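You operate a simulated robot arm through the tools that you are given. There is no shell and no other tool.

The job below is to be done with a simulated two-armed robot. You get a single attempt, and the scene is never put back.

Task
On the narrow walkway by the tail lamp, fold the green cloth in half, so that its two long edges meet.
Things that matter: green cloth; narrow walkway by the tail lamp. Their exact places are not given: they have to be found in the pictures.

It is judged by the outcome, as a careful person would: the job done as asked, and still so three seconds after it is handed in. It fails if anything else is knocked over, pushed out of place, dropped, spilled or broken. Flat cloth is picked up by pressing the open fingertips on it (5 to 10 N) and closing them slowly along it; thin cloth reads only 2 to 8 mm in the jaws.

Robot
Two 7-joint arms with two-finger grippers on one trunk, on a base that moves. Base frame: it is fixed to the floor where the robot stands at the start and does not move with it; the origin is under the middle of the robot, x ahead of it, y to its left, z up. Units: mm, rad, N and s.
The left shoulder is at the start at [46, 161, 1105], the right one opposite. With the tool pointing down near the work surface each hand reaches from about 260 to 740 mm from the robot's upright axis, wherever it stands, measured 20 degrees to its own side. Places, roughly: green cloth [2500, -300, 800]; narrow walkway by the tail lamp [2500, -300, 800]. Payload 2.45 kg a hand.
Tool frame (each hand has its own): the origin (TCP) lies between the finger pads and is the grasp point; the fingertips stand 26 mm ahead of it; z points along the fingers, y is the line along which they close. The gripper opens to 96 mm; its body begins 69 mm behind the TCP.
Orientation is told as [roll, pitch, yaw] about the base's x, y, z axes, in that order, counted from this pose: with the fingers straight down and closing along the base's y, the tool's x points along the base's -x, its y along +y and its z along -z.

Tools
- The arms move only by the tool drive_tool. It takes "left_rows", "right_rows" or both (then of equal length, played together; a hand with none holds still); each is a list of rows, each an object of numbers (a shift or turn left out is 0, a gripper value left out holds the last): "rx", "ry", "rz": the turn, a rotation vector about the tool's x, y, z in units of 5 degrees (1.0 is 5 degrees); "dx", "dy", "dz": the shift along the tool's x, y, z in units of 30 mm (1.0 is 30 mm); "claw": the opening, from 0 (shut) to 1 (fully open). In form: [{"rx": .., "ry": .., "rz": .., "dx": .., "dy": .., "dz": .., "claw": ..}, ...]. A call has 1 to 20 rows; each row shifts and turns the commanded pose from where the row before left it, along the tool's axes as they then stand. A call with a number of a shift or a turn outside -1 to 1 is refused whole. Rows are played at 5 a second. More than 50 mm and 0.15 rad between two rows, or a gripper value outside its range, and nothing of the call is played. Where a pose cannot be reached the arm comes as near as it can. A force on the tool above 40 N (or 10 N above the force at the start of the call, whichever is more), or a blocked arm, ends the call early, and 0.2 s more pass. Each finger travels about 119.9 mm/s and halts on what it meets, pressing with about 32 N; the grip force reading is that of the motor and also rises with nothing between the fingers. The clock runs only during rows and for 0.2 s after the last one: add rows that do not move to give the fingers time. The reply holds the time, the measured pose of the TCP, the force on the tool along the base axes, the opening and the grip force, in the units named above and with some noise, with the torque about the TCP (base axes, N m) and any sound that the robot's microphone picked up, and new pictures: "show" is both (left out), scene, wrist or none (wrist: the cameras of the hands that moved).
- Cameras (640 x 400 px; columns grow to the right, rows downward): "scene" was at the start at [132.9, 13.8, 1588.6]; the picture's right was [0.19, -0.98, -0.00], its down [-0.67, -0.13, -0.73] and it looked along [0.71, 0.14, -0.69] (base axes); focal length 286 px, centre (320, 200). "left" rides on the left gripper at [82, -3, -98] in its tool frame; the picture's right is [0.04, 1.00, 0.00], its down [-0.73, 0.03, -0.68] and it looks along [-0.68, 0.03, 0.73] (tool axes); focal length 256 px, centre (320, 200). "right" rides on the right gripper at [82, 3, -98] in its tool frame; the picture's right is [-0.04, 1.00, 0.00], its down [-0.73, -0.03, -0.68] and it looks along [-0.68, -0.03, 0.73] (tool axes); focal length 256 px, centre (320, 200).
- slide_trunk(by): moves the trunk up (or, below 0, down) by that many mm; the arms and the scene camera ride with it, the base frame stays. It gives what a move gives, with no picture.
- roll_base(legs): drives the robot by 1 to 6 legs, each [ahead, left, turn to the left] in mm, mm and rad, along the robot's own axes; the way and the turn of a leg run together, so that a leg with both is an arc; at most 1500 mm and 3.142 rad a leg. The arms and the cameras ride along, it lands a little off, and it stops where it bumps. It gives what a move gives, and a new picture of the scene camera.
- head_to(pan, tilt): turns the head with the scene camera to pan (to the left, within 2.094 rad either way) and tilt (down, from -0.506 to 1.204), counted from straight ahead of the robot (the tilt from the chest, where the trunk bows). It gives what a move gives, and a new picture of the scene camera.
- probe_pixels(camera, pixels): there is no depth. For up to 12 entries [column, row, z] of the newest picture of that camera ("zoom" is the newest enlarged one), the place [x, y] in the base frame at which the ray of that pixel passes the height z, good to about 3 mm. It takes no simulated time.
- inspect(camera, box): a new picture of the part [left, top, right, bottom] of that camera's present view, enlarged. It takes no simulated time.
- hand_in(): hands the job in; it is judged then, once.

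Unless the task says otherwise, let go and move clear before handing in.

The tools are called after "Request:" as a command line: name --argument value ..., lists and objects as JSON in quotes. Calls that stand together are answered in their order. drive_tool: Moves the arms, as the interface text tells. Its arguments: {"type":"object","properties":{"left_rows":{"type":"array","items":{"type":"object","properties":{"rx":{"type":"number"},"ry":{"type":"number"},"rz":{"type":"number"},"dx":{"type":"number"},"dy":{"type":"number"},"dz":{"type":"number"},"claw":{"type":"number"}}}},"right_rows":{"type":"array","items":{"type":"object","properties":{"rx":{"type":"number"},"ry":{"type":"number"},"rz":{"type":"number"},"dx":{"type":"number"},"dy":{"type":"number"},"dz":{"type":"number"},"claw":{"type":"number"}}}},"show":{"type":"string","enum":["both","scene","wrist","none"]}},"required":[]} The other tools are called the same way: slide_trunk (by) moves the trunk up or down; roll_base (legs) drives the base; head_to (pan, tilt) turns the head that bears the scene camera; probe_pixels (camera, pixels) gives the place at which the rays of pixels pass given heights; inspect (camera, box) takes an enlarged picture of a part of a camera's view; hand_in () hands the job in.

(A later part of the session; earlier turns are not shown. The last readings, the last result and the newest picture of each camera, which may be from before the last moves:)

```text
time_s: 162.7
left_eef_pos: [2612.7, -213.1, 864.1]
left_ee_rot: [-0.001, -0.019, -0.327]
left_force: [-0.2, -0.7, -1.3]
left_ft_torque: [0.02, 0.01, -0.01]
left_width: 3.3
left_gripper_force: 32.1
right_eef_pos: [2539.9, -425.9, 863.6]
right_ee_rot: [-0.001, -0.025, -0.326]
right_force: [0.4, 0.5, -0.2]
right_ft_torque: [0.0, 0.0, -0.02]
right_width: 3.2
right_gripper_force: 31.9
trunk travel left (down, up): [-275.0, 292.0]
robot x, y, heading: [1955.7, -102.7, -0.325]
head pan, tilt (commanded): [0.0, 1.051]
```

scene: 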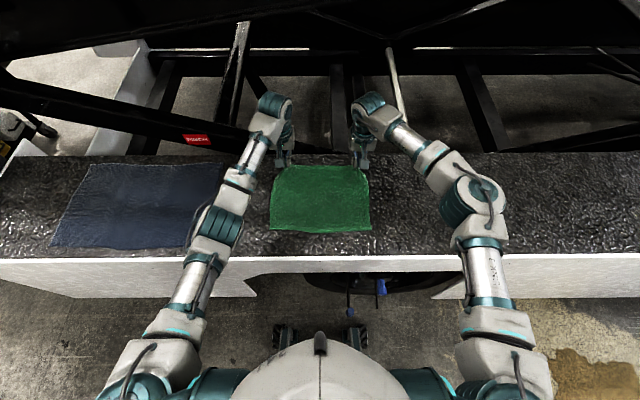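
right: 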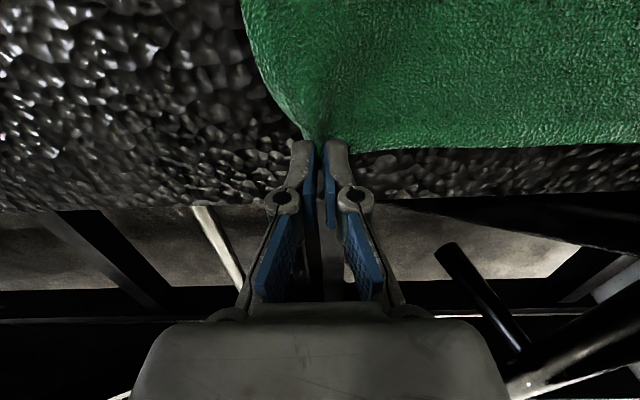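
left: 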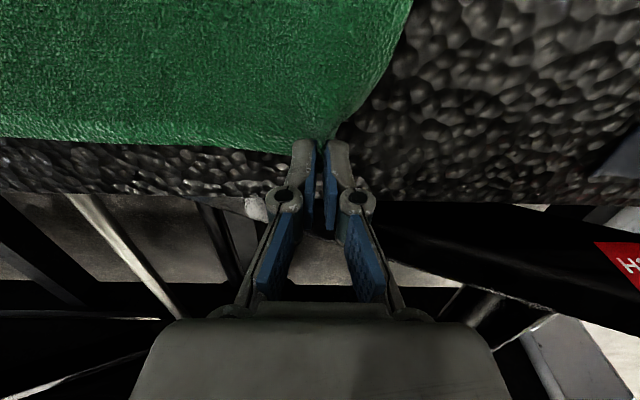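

I'll enlarge the scene to see whether the far corners lifted with the hands.

Request:
inspect --camera "scene" --box '[220, 120, 420, 245]'

Request:
inspect --camera "left" --box '[200, 60, 440, 210]'

```text
3.20 times, centred on (320, 182) of scene
```

zoom: 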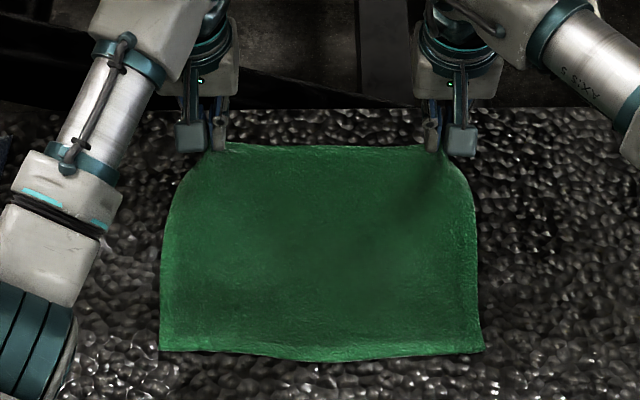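

```text
2.67 times, centred on (320, 135) of left
```

zoom: 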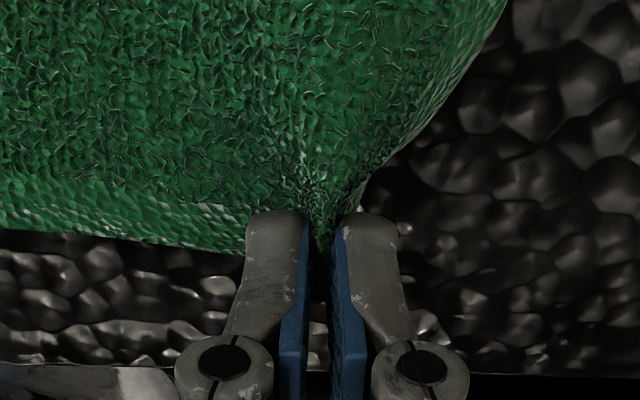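

Both far corners are lifted and held, with the edge straight between the hands. Now I'll run the first half of the arc: up and back toward the robot while tilting the hands.

Request:
drive_tool --left_rows '[{"ry": -0.65, "dx": 0.31, "dz": -0.202}, {"ry": -0.65, "dx": 0.298, "dz": -0.219}, {"ry": -0.5, "dx": 0.361, "dz": -0.474}, {"ry": -0.5, "dx": 0.428, "dz": -0.431}, {"ry": -0.5, "dx": 0.498, "dz": -0.373}, {"ry": -0.5, "dx": 0.545, "dz": -0.312}, {"ry": -0.5, "dx": 0.59, "dz": -0.245}, {}]' --right_rows '[{"ry": -0.65, "dx": 0.31, "dz": -0.202}, {"ry": -0.65, "dx": 0.298, "dz": -0.219}, {"ry": -0.5, "dx": 0.361, "dz": -0.474}, {"ry": -0.5, "dx": 0.428, "dz": -0.431}, {"ry": -0.5, "dx": 0.498, "dz": -0.373}, {"ry": -0.5, "dx": 0.545, "dz": -0.312}, {"ry": -0.5, "dx": 0.59, "dz": -0.245}, {}]'

Request:
inspect --camera "scene" --box '[220, 120, 420, 245]'

```text
time_s: 164.5
left_eef_pos: [2517.8, -182.1, 911.0]
left_ee_rot: [-0.002, -0.35, -0.327]
left_force: [0.5, 0.0, 0.5]
left_ft_torque: [-0.02, 0.03, 0.05]
left_width: 3.4
left_gripper_force: 31.9
right_eef_pos: [2443.7, -393.8, 909.5]
right_ee_rot: [-0.001, -0.36, -0.327]
right_force: [-1.1, 0.9, -0.4]
right_ft_torque: [0.03, 0.0, -0.01]
right_width: 3.0
right_gripper_force: 29.7
trunk travel left (down, up): [-275.0, 292.0]
robot x, y, heading: [1953.7, -104.7, -0.324]
head pan, tilt (commanded): [0.0, 1.051]
```

scene: 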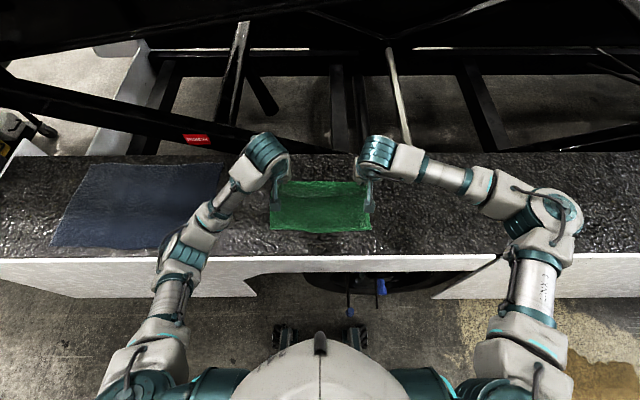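
right: 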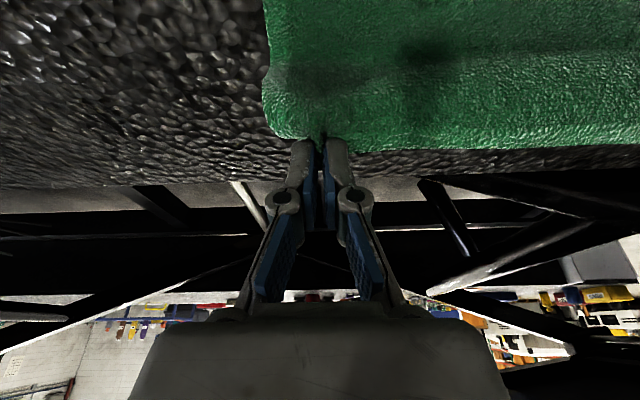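
left: 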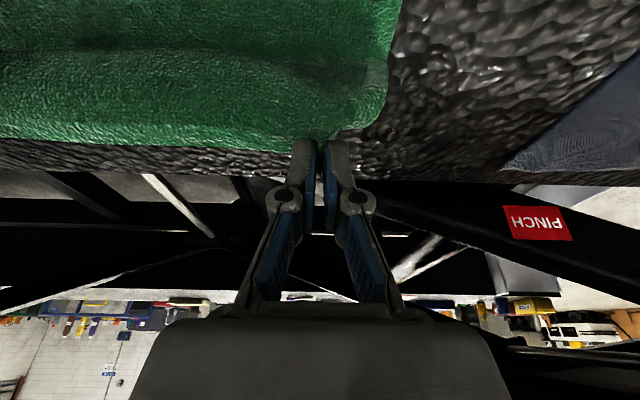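

```text
3.20 times, centred on (320, 182) of scene
```

zoom: 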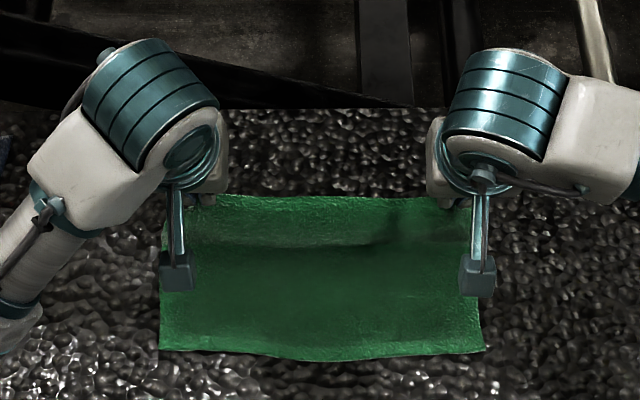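

At mid-arc the cloth is held on both sides, the near half lying undisturbed (near edge still at zoom row 355). Continuing with the second half down toward the near edge.

Request:
drive_tool --left_rows '[{"ry": -0.5, "dx": 0.61, "dz": -0.165}, {"ry": -0.5, "dx": 0.622, "dz": -0.092}, {"ry": -0.5, "dx": 0.621, "dz": -0.01}, {"ry": -0.5, "dx": 0.603, "dz": 0.077}, {"ry": -0.5, "dx": 0.574, "dz": 0.154}, {}]' --right_rows '[{"ry": -0.5, "dx": 0.61, "dz": -0.165}, {"ry": -0.5, "dx": 0.622, "dz": -0.092}, {"ry": -0.5, "dx": 0.621, "dz": -0.01}, {"ry": -0.5, "dx": 0.603, "dz": 0.077}, {"ry": -0.5, "dx": 0.574, "dz": 0.154}, {}]'

Request:
inspect --camera "scene" --box '[220, 120, 420, 245]'

```text
time_s: 165.9
left_eef_pos: [2440.1, -154.7, 875.5]
left_ee_rot: [-0.002, -0.566, -0.326]
left_force: [-0.2, -1.1, 0.1]
left_ft_torque: [-0.05, 0.04, -0.02]
left_width: 3.5
left_gripper_force: 32.1
right_eef_pos: [2366.2, -369.0, 872.9]
right_ee_rot: [-0.001, -0.577, -0.327]
right_force: [0.4, 1.8, 0.8]
right_ft_torque: [0.04, 0.0, 0.05]
right_width: 3.2
right_gripper_force: 30.4
trunk travel left (down, up): [-275.0, 292.0]
robot x, y, heading: [1955.0, -101.0, -0.33]
head pan, tilt (commanded): [0.0, 1.051]
```

scene: 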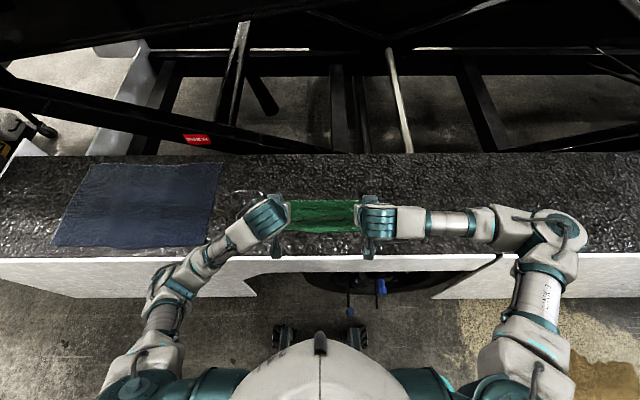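
right: 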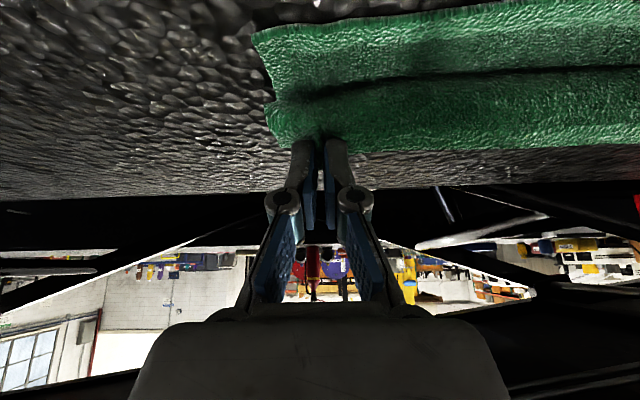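
left: 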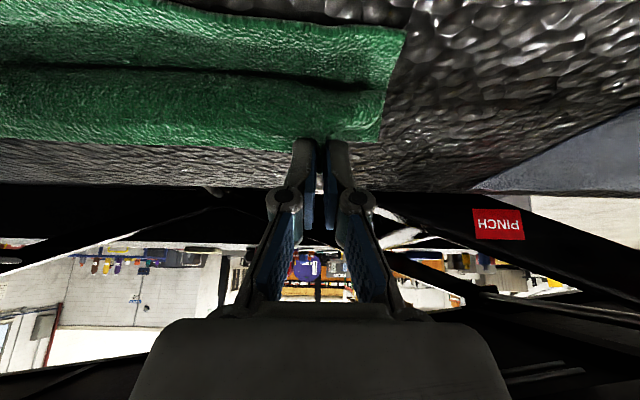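

```text
3.20 times, centred on (320, 182) of scene
```

zoom: 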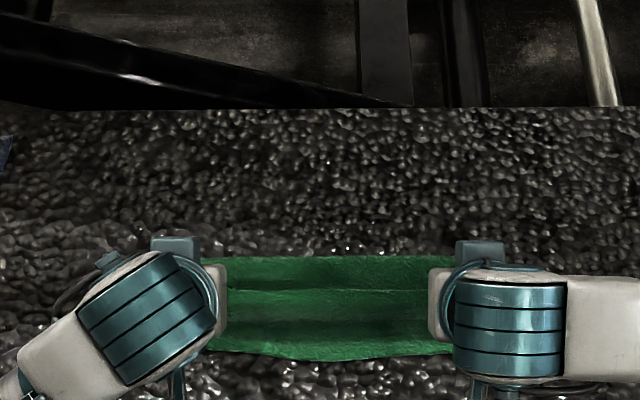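

The held edge is coming down toward the near edge. I'll probe where the far boundary, crease and near edge sit in the current zoom.

Request:
probe_pixels --camera "zoom" --pixels '[[320, 256, 802], [320, 256, 830], [320, 256, 850], [320, 290, 802], [320, 290, 820], [320, 290, 840], [320, 360, 802], [215, 348, 802], [430, 350, 802]]'

```text
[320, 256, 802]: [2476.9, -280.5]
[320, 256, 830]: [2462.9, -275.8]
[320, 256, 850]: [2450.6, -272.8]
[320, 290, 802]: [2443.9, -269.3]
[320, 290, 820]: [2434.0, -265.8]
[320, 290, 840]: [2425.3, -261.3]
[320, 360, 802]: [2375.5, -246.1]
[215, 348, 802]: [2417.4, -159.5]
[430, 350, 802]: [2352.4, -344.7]
```

The fold line sits at the expected mid-width (f ≈ 2436 in my frame) and the near edge has not moved. I'll finish the arc down to just above the surface.

Request:
drive_tool --left_rows '[{"ry": -0.5, "dx": 0.528, "dz": 0.233}, {"ry": -0.5, "dx": 0.475, "dz": 0.306}, {"ry": -0.5, "dx": 0.286, "dz": 0.213}, {}]' --right_rows '[{"ry": -0.5, "dx": 0.528, "dz": 0.233}, {"ry": -0.5, "dx": 0.475, "dz": 0.306}, {"ry": -0.5, "dx": 0.286, "dz": 0.213}, {}]'

Request:
inspect --camera "scene" --box '[220, 140, 420, 265]'

```text
time_s: 166.9
left_eef_pos: [2422.1, -147.7, 835.9]
left_ee_rot: [-0.003, -0.697, -0.327]
left_force: [0.6, -2.4, 1.9]
left_ft_torque: [-0.05, -0.04, 0.0]
left_width: 3.5
left_gripper_force: 32.1
right_eef_pos: [2349.6, -361.1, 833.9]
right_ee_rot: [0.0, -0.711, -0.325]
right_force: [3.8, -0.8, 11.9]
right_ft_torque: [-0.01, -0.1, 0.01]
right_width: 3.5
right_gripper_force: 31.9
trunk travel left (down, up): [-275.0, 292.0]
robot x, y, heading: [1954.0, -105.4, -0.323]
head pan, tilt (commanded): [0.0, 1.051]
```

scene: 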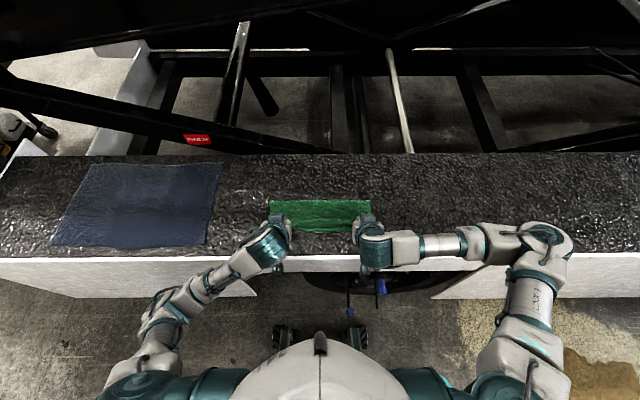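
right: 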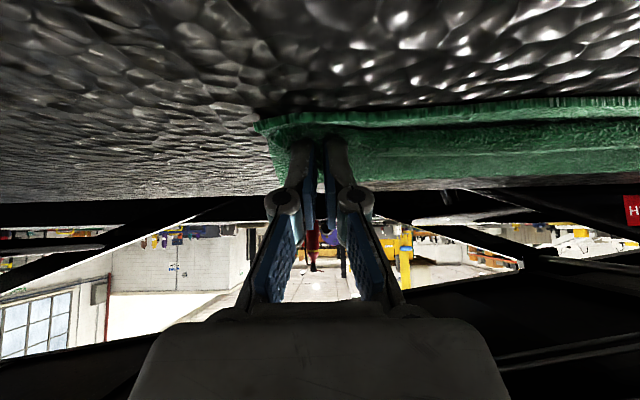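
left: 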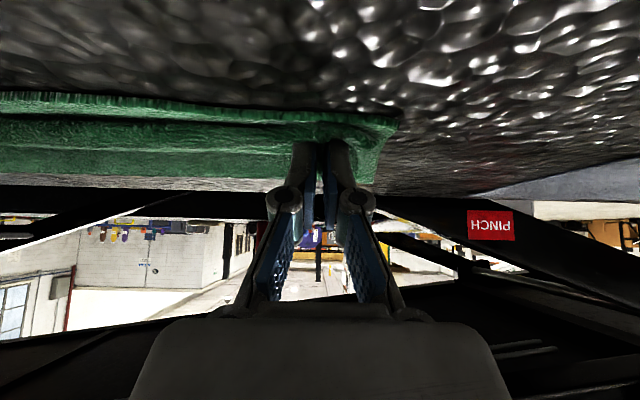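

```text
3.20 times, centred on (320, 202) of scene
```

zoom: 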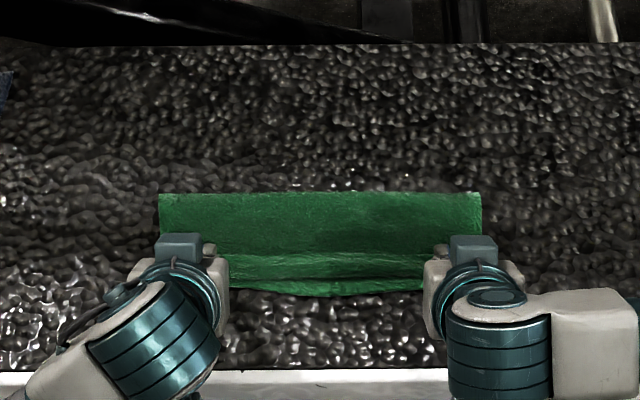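

The fold now lies over, with the fold line at zoom row 193 and the near edge at about row 293; the right hand presses with 12 N. I'll measure where the upper edge lies before opening.

Request:
inspect --camera "scene" --box '[260, 190, 380, 265]'

Request:
probe_pixels --camera "zoom" --pixels '[[320, 60, 804], [320, 240, 810], [320, 260, 810], [320, 300, 804], [320, 200, 815]]'

```text
5.33 times, centred on (320, 228) of scene
```

zoom: 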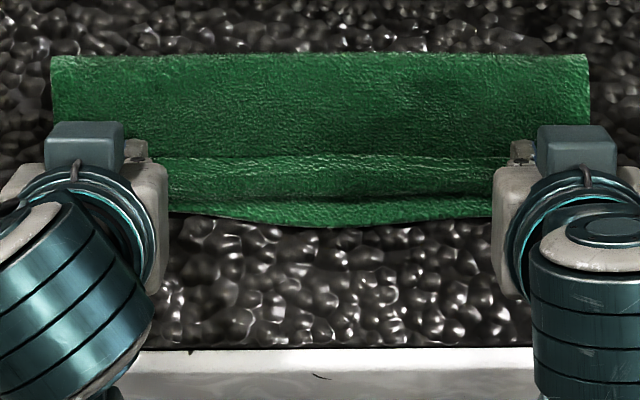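

```text
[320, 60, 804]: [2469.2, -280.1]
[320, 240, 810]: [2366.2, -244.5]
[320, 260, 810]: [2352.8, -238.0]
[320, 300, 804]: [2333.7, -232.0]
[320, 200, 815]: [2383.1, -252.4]
```

The held edge is a flap still leaning back over the top (rows 157–197), with its roll just above the near edge. I'll raise both hands about 10 mm and tilt them 10 degrees further so the flap stands more upright, then look before opening.

Request:
drive_tool --left_rows '[{"ry": -1, "dx": -0.13, "dz": -0.113}, {"ry": -1, "dx": -0.139, "dz": -0.101}, {}]' --right_rows '[{"ry": -1, "dx": -0.13, "dz": -0.113}, {"ry": -1, "dx": -0.139, "dz": -0.101}, {}]'

Request:
inspect --camera "scene" --box '[260, 190, 380, 265]'

```text
time_s: 167.7
left_eef_pos: [2424.6, -147.8, 845.3]
left_ee_rot: [-0.004, -0.875, -0.327]
left_force: [-0.4, -0.8, 0.6]
left_ft_torque: [-0.01, 0.0, -0.01]
left_width: 3.6
left_gripper_force: 32.1
right_eef_pos: [2350.3, -361.5, 843.8]
right_ee_rot: [-0.002, -0.884, -0.324]
right_force: [0.2, 1.2, 0.3]
right_ft_torque: [0.02, -0.03, 0.02]
right_width: 3.5
right_gripper_force: 32.2
trunk travel left (down, up): [-275.0, 292.0]
robot x, y, heading: [1956.7, -102.2, -0.322]
head pan, tilt (commanded): [0.0, 1.051]
```

scene: 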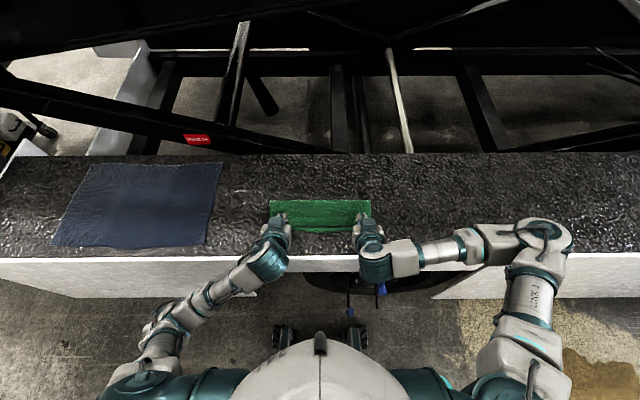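
right: 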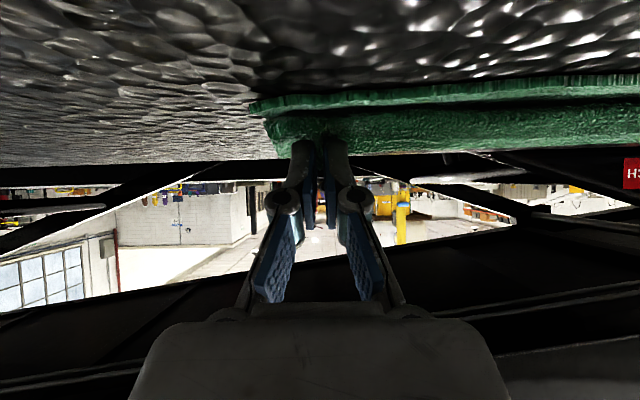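
left: 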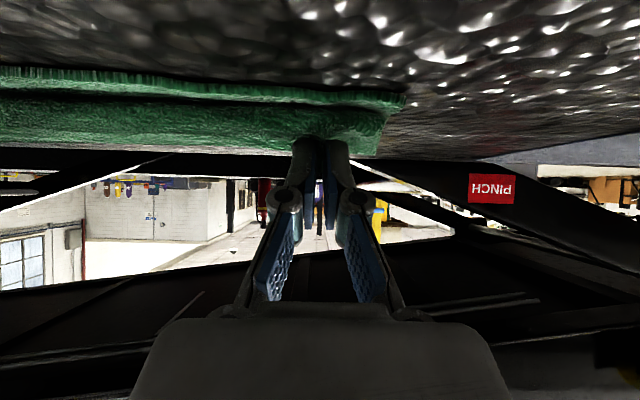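

```text
5.33 times, centred on (320, 228) of scene
```

zoom: 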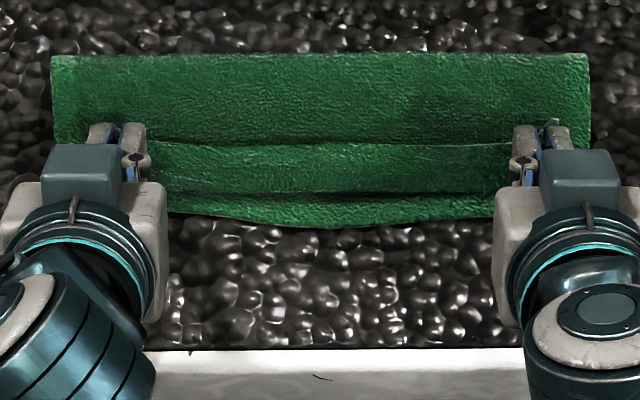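

The flap (rows 145–193) stands up more now. I'll draw back 6 mm to take out the slack, then open the grippers slowly and see how the edge settles.

Request:
drive_tool --left_rows '[{"dx": 0.128, "dz": -0.153}, {}, {"claw": 0.04}, {"claw": 0.08}, {"claw": 0.12}, {"claw": 0.16}, {"claw": 0.2}, {"claw": 0.25}, {}, {}]' --right_rows '[{"dx": 0.128, "dz": -0.153}, {}, {"claw": 0.04}, {"claw": 0.08}, {"claw": 0.12}, {"claw": 0.16}, {"claw": 0.2}, {"claw": 0.25}, {}, {}]'

Request:
inspect --camera "scene" --box '[260, 190, 380, 265]'

```text
time_s: 169.9
left_eef_pos: [2418.0, -145.3, 846.9]
left_ee_rot: [-0.003, -0.874, -0.325]
left_force: [0.0, 0.1, 0.4]
left_ft_torque: [-0.01, 0.0, -0.03]
left_width: 23.9
left_gripper_force: 0.1
right_eef_pos: [2345.5, -360.7, 843.8]
right_ee_rot: [-0.001, -0.883, -0.325]
right_force: [0.6, -0.1, 0.1]
right_ft_torque: [-0.04, -0.01, -0.02]
right_width: 24.0
right_gripper_force: 0.0
trunk travel left (down, up): [-275.0, 292.0]
robot x, y, heading: [1952.1, -103.1, -0.327]
head pan, tilt (commanded): [0.0, 1.051]
```

scene: 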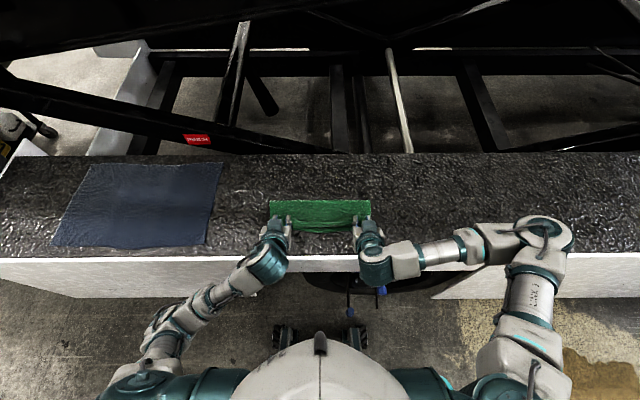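
right: 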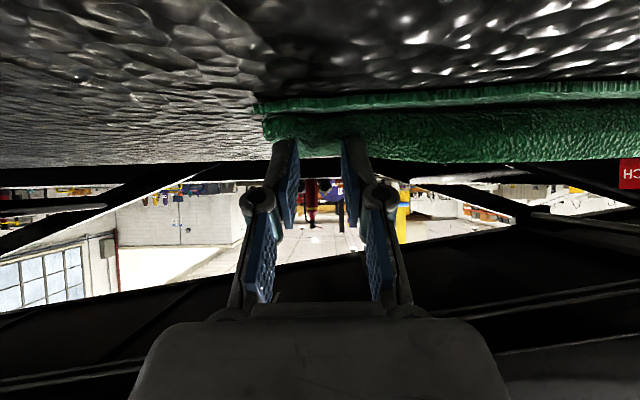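
left: 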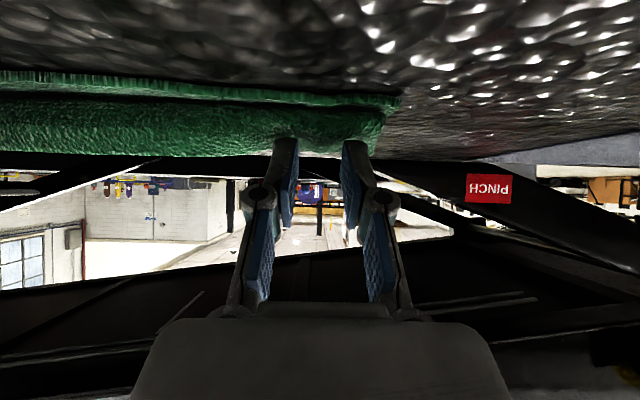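

```text
5.33 times, centred on (320, 228) of scene
```

zoom: 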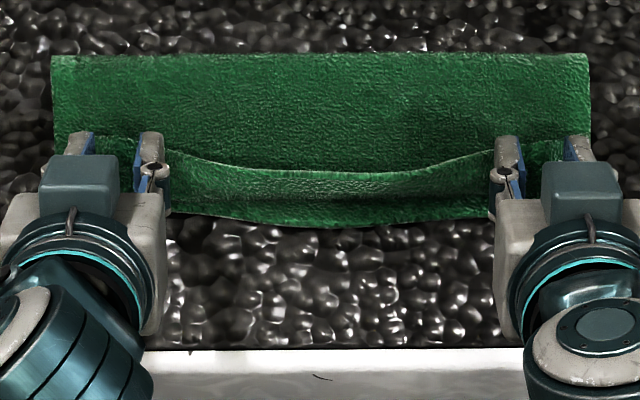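

Released; the flap has partly opened already (its edge at row 170 in the middle). I'll withdraw both hands straight back along the fingers.

Request:
drive_tool --left_rows '[{"dz": -0.3}, {"dz": -0.6}, {"dz": -0.9}, {"dx": -0.7, "dz": -0.7}, {"dx": -0.7, "dz": -0.7}, {}, {}]' --right_rows '[{"dz": -0.3}, {"dz": -0.6}, {"dz": -0.9}, {"dx": -0.7, "dz": -0.7}, {"dx": -0.7, "dz": -0.7}, {}, {}]'

Request:
inspect --camera "scene" --box '[260, 190, 380, 265]'

```text
time_s: 171.5
left_eef_pos: [2388.1, -147.5, 933.8]
left_ee_rot: [-0.002, -0.87, -0.325]
left_force: [-0.7, -0.5, -0.5]
left_ft_torque: [0.02, 0.05, 0.01]
left_width: 23.8
left_gripper_force: 0.0
left hand out of reach, approached as far as the arm can: row 4, 5
right_eef_pos: [2326.6, -338.7, 930.6]
right_ee_rot: [-0.005, -0.882, -0.323]
right_force: [0.2, 0.1, 0.7]
right_ft_torque: [0.03, 0.03, -0.06]
right_width: 23.8
right_gripper_force: 0.0
right hand out of reach, approached as far as the arm can: row 3, 4, 5
trunk travel left (down, up): [-275.0, 292.0]
robot x, y, heading: [1958.2, -102.5, -0.325]
head pan, tilt (commanded): [0.0, 1.051]
```

scene: 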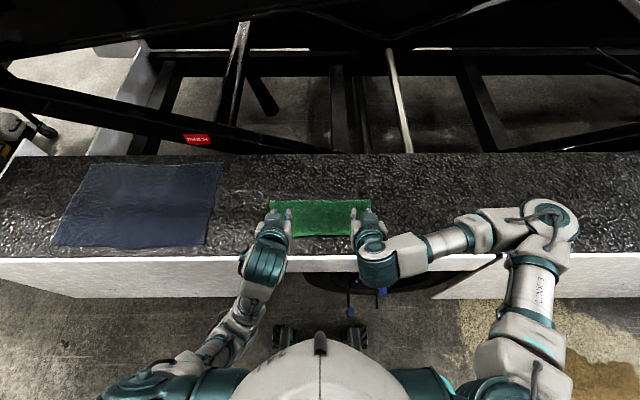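
right: 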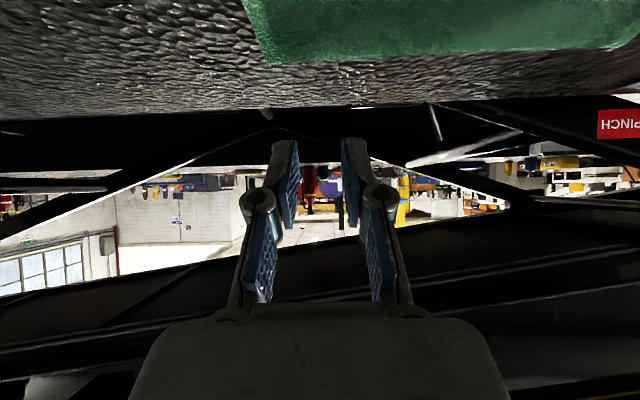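
left: 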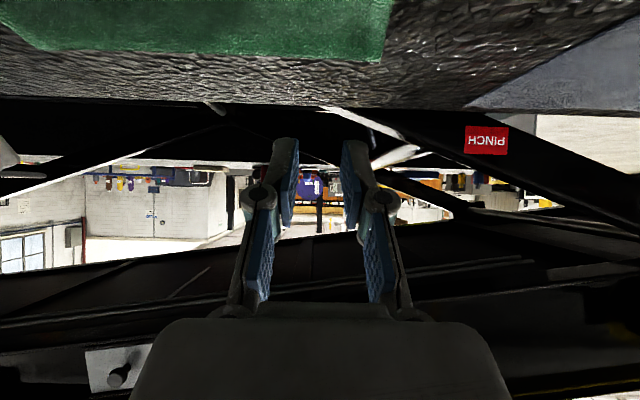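

```text
5.33 times, centred on (320, 228) of scene
```

zoom: 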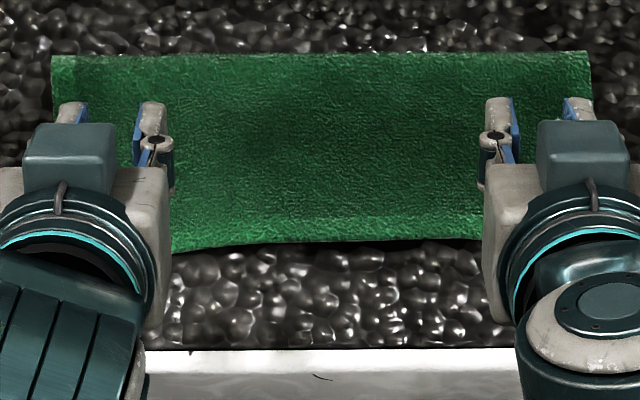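

The flap has sprung open and the upper layer now lies flat, its edge at about row 245, slightly covering the lower near edge. My hands block the corners, so I'll back the base off 250 mm and look closely.

Request:
roll_base --legs '[[-250, 0, 0]]'

Request:
inspect --camera "scene" --box '[250, 120, 390, 207]'

```text
time_s: 173.3
left_eef_pos: [2149.1, -66.5, 934.3]
left_ee_rot: [-0.003, -0.873, -0.323]
left_force: [-0.4, 0.7, 0.4]
left_ft_torque: [-0.01, -0.01, -0.01]
left_width: 24.1
left_gripper_force: 0.0
right_eef_pos: [2089.6, -258.9, 930.8]
right_ee_rot: [-0.003, -0.88, -0.322]
right_force: [-0.3, 0.1, 0.0]
right_ft_torque: [-0.02, 0.03, -0.04]
right_width: 24.2
right_gripper_force: 0.1
trunk travel left (down, up): [-275.0, 292.0]
robot x, y, heading: [1717.5, -27.3, -0.322]
head pan, tilt (commanded): [0.0, 1.051]
```

scene: 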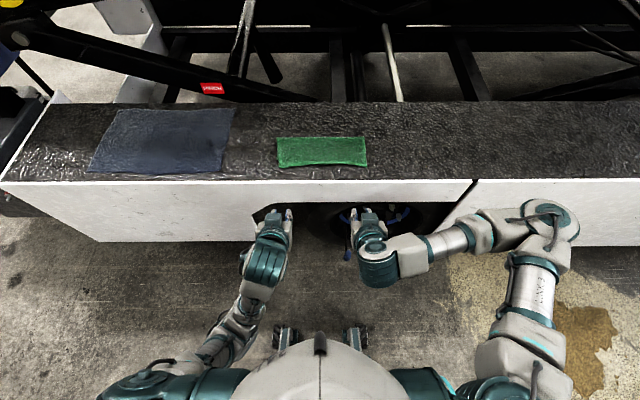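

```text
4.57 times, centred on (320, 164) of scene
```

zoom: 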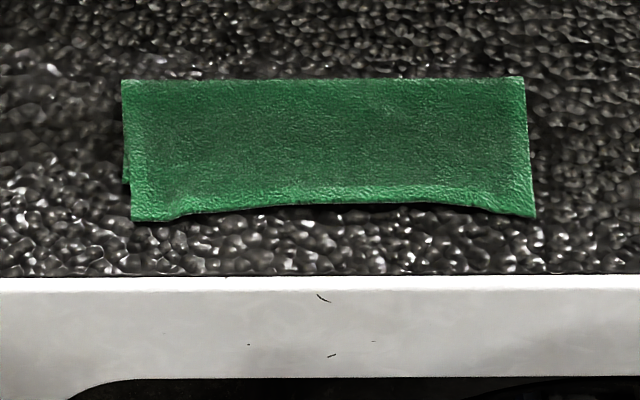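

The fold looks clean. At the lower left a bit of the under layer peeks out at (125,182), and the upper edge seems to extend past the lower one. I'll probe the corner positions.

Request:
probe_pixels --camera "zoom" --pixels '[[122, 80, 804], [523, 77, 804], [132, 221, 804], [534, 217, 804], [320, 203, 804], [124, 184, 802], [184, 214, 804], [440, 203, 804], [130, 181, 802]]'

Request:
inspect --camera "scene" --box '[265, 145, 313, 175]'

Request:
inspect --camera "scene" --box '[330, 145, 378, 175]'

```text
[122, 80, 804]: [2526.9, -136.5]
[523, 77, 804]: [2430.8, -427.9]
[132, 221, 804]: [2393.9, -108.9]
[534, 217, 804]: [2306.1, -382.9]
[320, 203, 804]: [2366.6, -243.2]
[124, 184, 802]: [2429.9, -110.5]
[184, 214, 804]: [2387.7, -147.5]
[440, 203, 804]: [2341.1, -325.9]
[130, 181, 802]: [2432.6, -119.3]
```

```text
13.33 times, centred on (289, 160) of scene
```

zoom: 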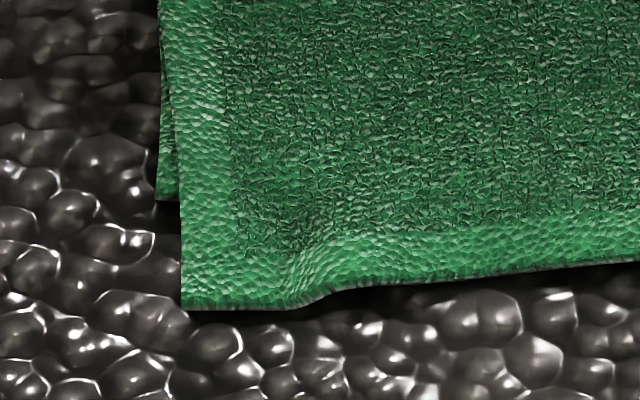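

```text
13.33 times, centred on (354, 160) of scene
```

zoom: 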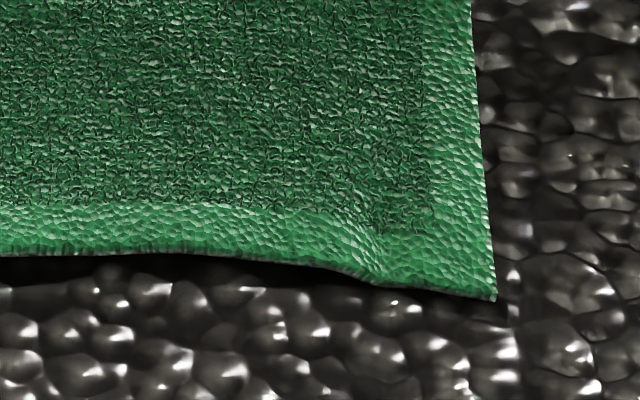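

The upper layer overshoots: its corners lie 25–30 mm past the lower near edge and about 10 mm to the right, while the fold line is some 12 mm short. I can correct this by pinching the overhanging corners, lifting and shifting them forward. First I'll back off into free space and level the hands by the reverse path.

Request:
roll_base --legs '[[-300, 0, 0]]'

Request:
drive_tool --left_rows '[{"ry": 1, "dx": -0.514, "dz": 0.613}, {"ry": 1, "dx": -0.566, "dz": 0.566}, {"ry": 1, "dx": -0.613, "dz": 0.514}, {"ry": 1, "dx": -0.655, "dz": 0.459}, {"ry": 1, "dx": -0.693, "dz": 0.4}, {"ry": 1, "dx": -0.725, "dz": 0.338}, {"ry": 1, "dx": -0.752, "dz": 0.274}, {"ry": 1, "dx": -0.773, "dz": 0.207}, {"ry": 1, "dx": -0.788, "dz": 0.139}, {"ry": 1, "dx": -0.797, "dz": 0.07}]' --right_rows '[{"ry": 1, "dx": -0.514, "dz": 0.613}, {"ry": 1, "dx": -0.566, "dz": 0.566}, {"ry": 1, "dx": -0.613, "dz": 0.514}, {"ry": 1, "dx": -0.655, "dz": 0.459}, {"ry": 1, "dx": -0.693, "dz": 0.4}, {"ry": 1, "dx": -0.725, "dz": 0.338}, {"ry": 1, "dx": -0.752, "dz": 0.274}, {"ry": 1, "dx": -0.773, "dz": 0.207}, {"ry": 1, "dx": -0.788, "dz": 0.139}, {"ry": 1, "dx": -0.797, "dz": 0.07}]' --show "scene"

```text
time_s: 175.4
left_eef_pos: [1863.9, 28.9, 937.2]
left_ee_rot: [0.001, -0.877, -0.323]
left_force: [-0.3, -0.2, 0.0]
left_ft_torque: [0.01, -0.04, 0.01]
left_width: 23.8
left_gripper_force: 0.0
right_eef_pos: [1803.5, -162.0, 932.0]
right_ee_rot: [-0.002, -0.885, -0.323]
right_force: [-0.3, -0.7, 0.1]
right_ft_torque: [-0.01, 0.01, 0.02]
right_width: 23.9
right_gripper_force: 0.1
trunk travel left (down, up): [-275.0, 292.0]
robot x, y, heading: [1433.1, 71.9, -0.324]
head pan, tilt (commanded): [0.0, 1.051]
```

scene: 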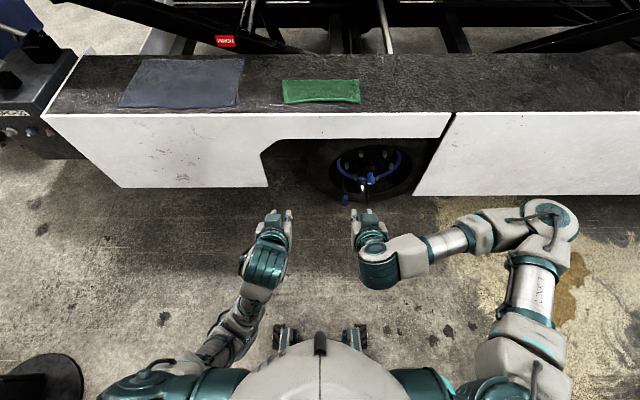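

```text
time_s: 177.6
left_eef_pos: [2115.5, -54.4, 903.5]
left_ee_rot: [-0.004, -0.003, -0.321]
left_force: [0.1, 0.3, -0.5]
left_ft_torque: [-0.02, 0.02, 0.03]
left_width: 24.1
left_gripper_force: 0.1
left hand out of reach, approached as far as the arm can: row 3, 4, 5, 6
right_eef_pos: [2030.5, -237.7, 935.6]
right_ee_rot: [-0.003, -0.011, -0.323]
right_force: [0.8, -0.4, 0.3]
right_ft_torque: [-0.05, 0.01, 0.03]
right_width: 24.2
right_gripper_force: 0.0
trunk travel left (down, up): [-275.0, 292.0]
robot x, y, heading: [1436.2, 69.2, -0.322]
head pan, tilt (commanded): [0.0, 1.051]
```

scene: 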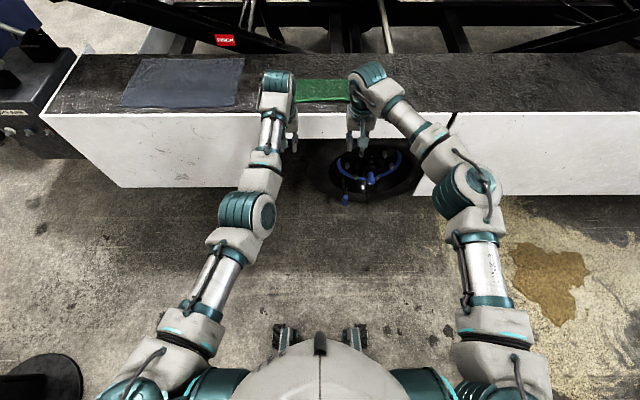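

The left elbow slipped inside again, as it did before. I'll run the proven re-seating routine: extend low and straight, turn about the arm, retract, raise, level, turn back.

Request:
drive_tool --left_rows '[{"ry": -1, "dx": 0, "dy": 0.369, "dz": 0.883}, {"ry": -1, "dx": 0.077, "dy": 0.369, "dz": 0.88}, {"ry": -1, "dx": 0.153, "dy": 0.369, "dz": 0.87}, {"ry": -1, "dx": 0.229, "dy": 0.369, "dz": 0.853}, {"ry": -1, "dx": 0.302, "dy": 0.369, "dz": 0.83}, {"ry": -1, "dx": 0.373, "dy": 0.369, "dz": 0.8}, {"ry": -1, "dx": 0.442, "dy": 0.369, "dz": 0.765}, {"ry": -1, "dx": 0.506, "dy": 0.369, "dz": 0.723}, {"ry": -1, "dx": 0.568, "dy": 0.369, "dz": 0.676}, {"dx": 0.624, "dy": 0.369, "dz": 0.624}, {"dx": 0.624, "dy": 0.369, "dz": 0.624}, {"dx": 0.624, "dy": 0.369, "dz": 0.624}, {"dx": 0.624, "dy": 0.369, "dz": 0.624}, {"dx": 0.624, "dy": 0.369, "dz": 0.624}]' --show "scene"

```text
time_s: 180.6
left_eef_pos: [2165.5, 92.4, 531.4]
left_ee_rot: [-0.002, -0.791, -0.322]
left_force: [-0.3, 0.2, 0.6]
left_ft_torque: [0.02, -0.02, 0.01]
left_width: 24.1
left_gripper_force: 0.1
right_eef_pos: [2030.2, -238.2, 934.4]
right_ee_rot: [-0.003, -0.014, -0.323]
right_force: [-0.4, 0.1, -0.7]
right_ft_torque: [0.03, -0.01, 0.02]
right_width: 23.9
right_gripper_force: 0.1
trunk travel left (down, up): [-275.0, 292.0]
robot x, y, heading: [1433.9, 72.5, -0.321]
head pan, tilt (commanded): [0.0, 1.051]
```

scene: 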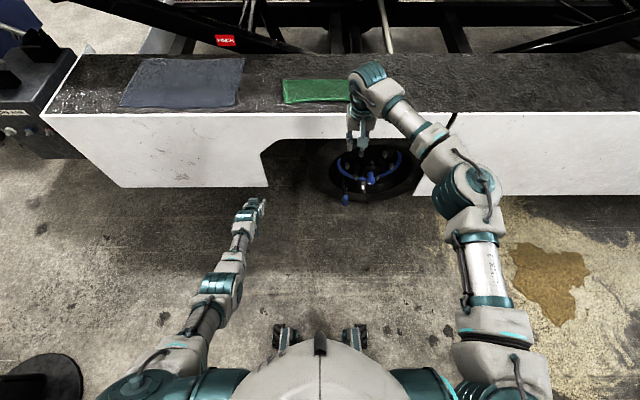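

The left arm is straight and low, as before. Turning it about its axis and retracting.

Request:
drive_tool --left_rows '[{"rz": 1}, {"rz": 1}, {"rz": 1}, {"rz": 1}, {"rz": 1}, {"rz": 1}, {"rz": 1}, {"rz": 1}, {"rz": 1}, {"rz": 1}, {"rz": 1}, {"rz": 1}, {"rz": 1}, {"rz": 1}, {"rz": 1}, {"rz": 1}, {"rz": 1}, {"rz": 1}, {"rz": 1}, {"rz": 1}]' --show "none"

Request:
drive_tool --left_rows '[{"rz": 1}, {"rz": 1}, {"rz": 1}, {"rz": 1}, {"dz": -1}, {"dz": -1}, {"dz": -1}, {"dz": -1}, {"dz": -1}]' --show "scene"

```text
time_s: 184.8
left_eef_pos: [2165.1, 92.2, 532.5]
left_ee_rot: [0.783, 0.122, -2.018]
left_force: [0.5, 0.6, -0.5]
left_ft_torque: [0.01, 0.0, -0.02]
left_width: 23.7
left_gripper_force: 0.0
right_eef_pos: [2030.4, -237.7, 936.9]
right_ee_rot: [-0.004, -0.014, -0.323]
right_force: [0.5, 0.0, -0.3]
right_ft_torque: [0.03, 0.01, 0.0]
right_width: 24.0
right_gripper_force: 0.1
trunk travel left (down, up): [-275.0, 292.0]
robot x, y, heading: [1430.4, 71.1, -0.324]
head pan, tilt (commanded): [0.0, 1.051]
```

```text
time_s: 186.8
left_eef_pos: [2060.1, 127.6, 637.5]
left_ee_rot: [0.719, 0.362, -2.279]
left_force: [-0.9, -0.2, 0.8]
left_ft_torque: [0.0, 0.01, -0.01]
left_width: 24.0
left_gripper_force: 0.1
right_eef_pos: [2029.1, -236.9, 935.7]
right_ee_rot: [-0.003, -0.015, -0.321]
right_force: [0.5, -0.8, 0.6]
right_ft_torque: [0.0, -0.01, -0.01]
right_width: 23.8
right_gripper_force: 0.0
trunk travel left (down, up): [-275.0, 292.0]
robot x, y, heading: [1430.9, 69.0, -0.322]
head pan, tilt (commanded): [0.0, 1.051]
```

scene: 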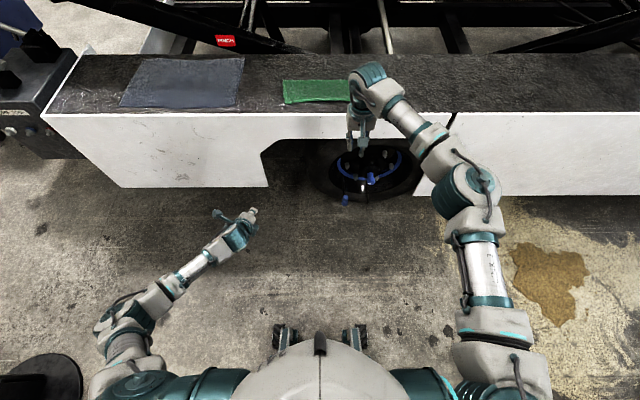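

The elbow is outside. Raising and levelling with the hand still turned.

Request:
drive_tool --left_rows '[{"dx": 0.008, "dy": 0.812, "dz": -0.707}, {"dx": 0.008, "dy": 0.812, "dz": -0.707}, {"dx": 0.008, "dy": 0.812, "dz": -0.707}, {"dx": 0.008, "dy": 0.812, "dz": -0.707}, {"dx": 0.008, "dy": 0.812, "dz": -0.707}, {"dx": 0.008, "dy": 0.812, "dz": -0.707}, {"dx": 0.354, "dy": 0.612, "dz": -0.707}, {"dx": 0.354, "dy": 0.612, "dz": -0.707}, {"dx": 0.354, "dy": 0.612, "dz": -0.707}, {"dx": 0.354, "dy": 0.612, "dz": -0.707}, {"rx": 0.866, "ry": -0.5}, {"rx": 0.866, "ry": -0.5}, {"rx": 0.866, "ry": -0.5}, {"rx": 0.866, "ry": -0.5}, {"rx": 0.866, "ry": -0.5}, {"rx": 0.866, "ry": -0.5}, {"rx": 0.866, "ry": -0.5}, {"rx": 0.866, "ry": -0.5}, {"rx": 0.866, "ry": -0.5}]' --right_rows '[{"dx": 1}, {"dx": 1}, {"dx": 1}, {"dx": 1}, {"dx": 1}, {"dx": 1}, {}, {}, {}, {}, {}, {}, {}, {}, {}, {}, {}, {}, {}]' --show "scene"

Request:
drive_tool --left_rows '[{"rz": -1}, {"rz": -1}, {"rz": -1}, {"rz": -1}, {"rz": -1}, {"rz": -1}, {"rz": -1}, {"rz": -1}, {"rz": -1}, {"rz": -1}, {"rz": -1}, {"rz": -1}, {"rz": -1}, {"rz": -1}, {"rz": -1}, {"rz": -1}, {"rz": -1}, {"rz": -1}, {"rz": -1}, {"rz": -1}]' --show "none"

Request:
drive_tool --left_rows '[{"rz": -1}, {"rz": -1}, {"rz": -1}, {"rz": -1}]' --show "scene"

```text
time_s: 190.8
left_eef_pos: [2038.1, 58.9, 939.2]
left_ee_rot: [0.003, 0.001, -2.417]
left_force: [0.8, 0.2, 0.1]
left_ft_torque: [0.01, 0.0, 0.02]
left_width: 24.0
left_gripper_force: 0.1
right_eef_pos: [1858.0, -182.0, 934.9]
right_ee_rot: [-0.002, -0.014, -0.323]
right_force: [-0.2, -0.7, -0.2]
right_ft_torque: [-0.02, -0.02, -0.01]
right_width: 24.1
right_gripper_force: 0.0
trunk travel left (down, up): [-275.0, 292.0]
robot x, y, heading: [1434.5, 74.6, -0.323]
head pan, tilt (commanded): [0.0, 1.051]
```

scene: 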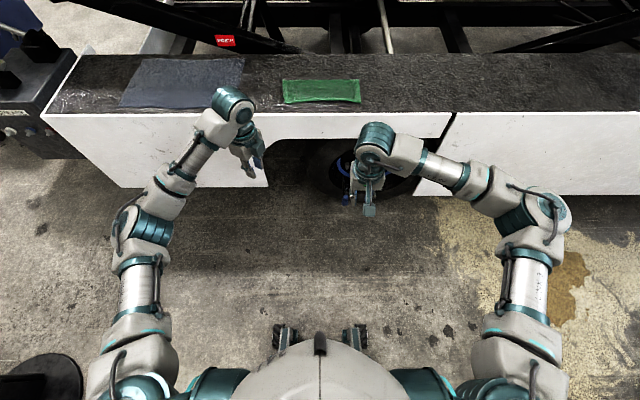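

```text
time_s: 195.0
left_eef_pos: [2038.3, 56.4, 939.5]
left_ee_rot: [-0.001, -0.005, -0.669]
left_force: [-0.2, -1.1, -0.4]
left_ft_torque: [0.0, -0.02, -0.03]
left_width: 23.9
left_gripper_force: 0.1
right_eef_pos: [1858.4, -181.2, 933.8]
right_ee_rot: [-0.002, -0.014, -0.322]
right_force: [-0.5, -1.1, -0.1]
right_ft_torque: [0.01, 0.02, 0.0]
right_width: 23.9
right_gripper_force: 0.1
trunk travel left (down, up): [-275.0, 292.0]
robot x, y, heading: [1434.9, 71.3, -0.321]
head pan, tilt (commanded): [0.0, 1.051]
```

```text
time_s: 196.0
left_eef_pos: [2038.9, 59.7, 939.3]
left_ee_rot: [-0.002, -0.006, -0.321]
left_force: [0.7, 0.6, 0.0]
left_ft_torque: [-0.01, 0.06, 0.01]
left_width: 24.0
left_gripper_force: 0.1
right_eef_pos: [1858.1, -182.2, 934.4]
right_ee_rot: [-0.002, -0.015, -0.322]
right_force: [-0.4, 0.6, -0.2]
right_ft_torque: [0.02, 0.0, -0.02]
right_width: 24.0
right_gripper_force: 0.1
trunk travel left (down, up): [-275.0, 292.0]
robot x, y, heading: [1436.0, 74.0, -0.322]
head pan, tilt (commanded): [0.0, 1.051]
```

scene: 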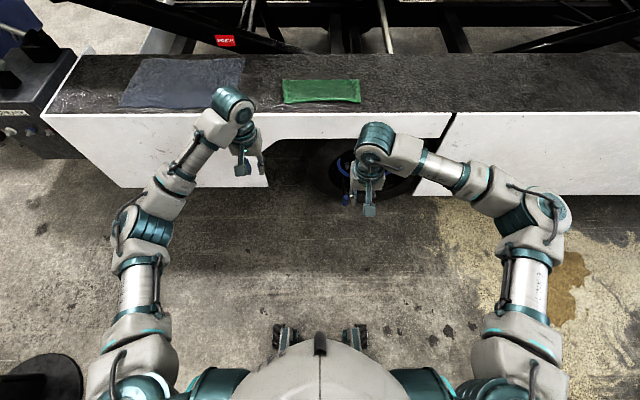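

Both arms are natural and fingers-down. I'll bring the left hand to mirror the right, open the grippers, and drive so the cloth's near edge is about 510 mm ahead.

Request:
drive_tool --left_rows '[{"dx": 0.78, "dy": -0.61, "claw": 0.45}, {"dx": 0.78, "dy": -0.61}, {"dx": 0.78, "dy": -0.61}, {"dx": 0.78, "dy": -0.61}]' --right_rows '[{"claw": 0.45}, {}, {}, {}]' --show "none"

Request:
roll_base --legs '[[455, -8, 0]]'

Request:
inspect --camera "left" --box '[0, 0, 640, 400]'

Request:
inspect --camera "right" --box '[0, 0, 640, 400]'

```text
time_s: 197.0
left_eef_pos: [1926.9, 19.2, 938.6]
left_ee_rot: [0.0, -0.004, -0.323]
left_force: [-0.2, -1.3, -0.9]
left_ft_torque: [0.04, -0.02, 0.01]
left_width: 43.1
left_gripper_force: 0.1
right_eef_pos: [1856.6, -181.5, 934.3]
right_ee_rot: [-0.001, -0.014, -0.324]
right_force: [1.3, 0.2, 1.0]
right_ft_torque: [0.02, 0.02, 0.01]
right_width: 43.4
right_gripper_force: 0.1
trunk travel left (down, up): [-275.0, 292.0]
robot x, y, heading: [1430.7, 69.0, -0.318]
head pan, tilt (commanded): [0.0, 1.051]
```

```text
time_s: 199.7
left_eef_pos: [2358.3, -140.6, 937.9]
left_ee_rot: [-0.002, -0.005, -0.334]
left_force: [0.6, -0.6, -1.1]
left_ft_torque: [-0.01, 0.02, -0.02]
left_width: 43.3
left_gripper_force: 0.1
right_eef_pos: [2287.2, -341.3, 934.5]
right_ee_rot: [-0.002, -0.013, -0.333]
right_force: [1.0, 1.3, -0.2]
right_ft_torque: [-0.03, 0.04, 0.0]
right_width: 43.2
right_gripper_force: 0.1
trunk travel left (down, up): [-275.0, 292.0]
robot x, y, heading: [1865.5, -83.2, -0.33]
head pan, tilt (commanded): [0.0, 1.051]
```

scene: 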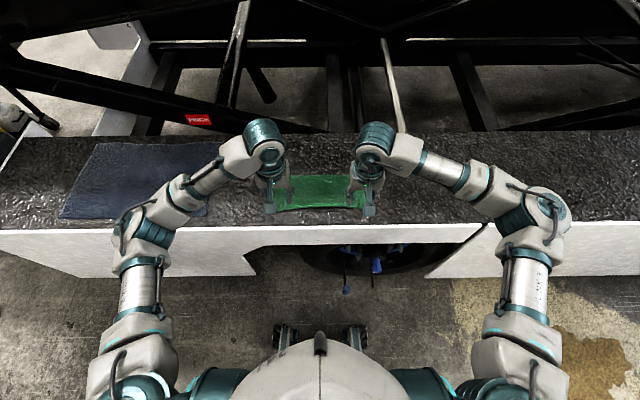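

```text
1.00 times, centred on (320, 200) of left (not enlarged: the box is as wide or as high as the picture)
```

zoom: 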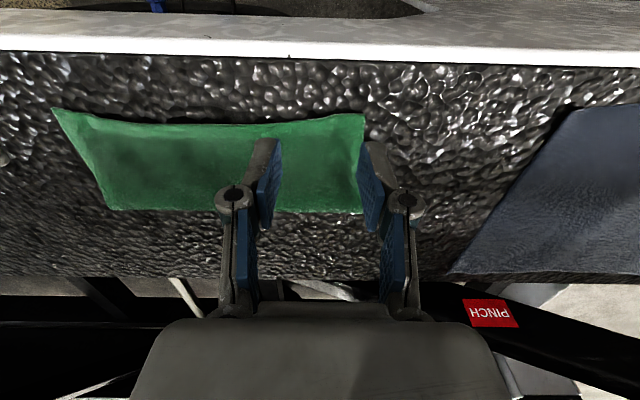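

```text
1.00 times, centred on (320, 200) of right (not enlarged: the box is as wide or as high as the picture)
```

zoom: 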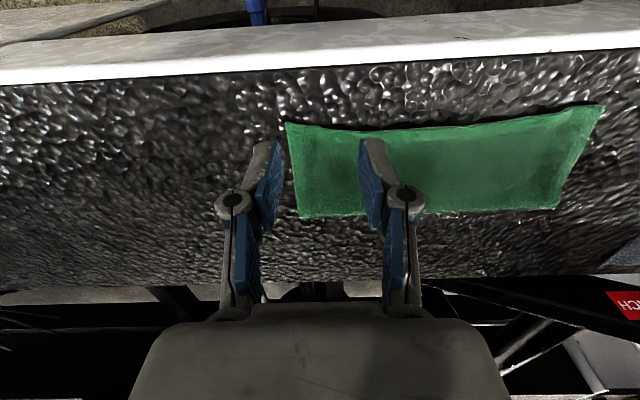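

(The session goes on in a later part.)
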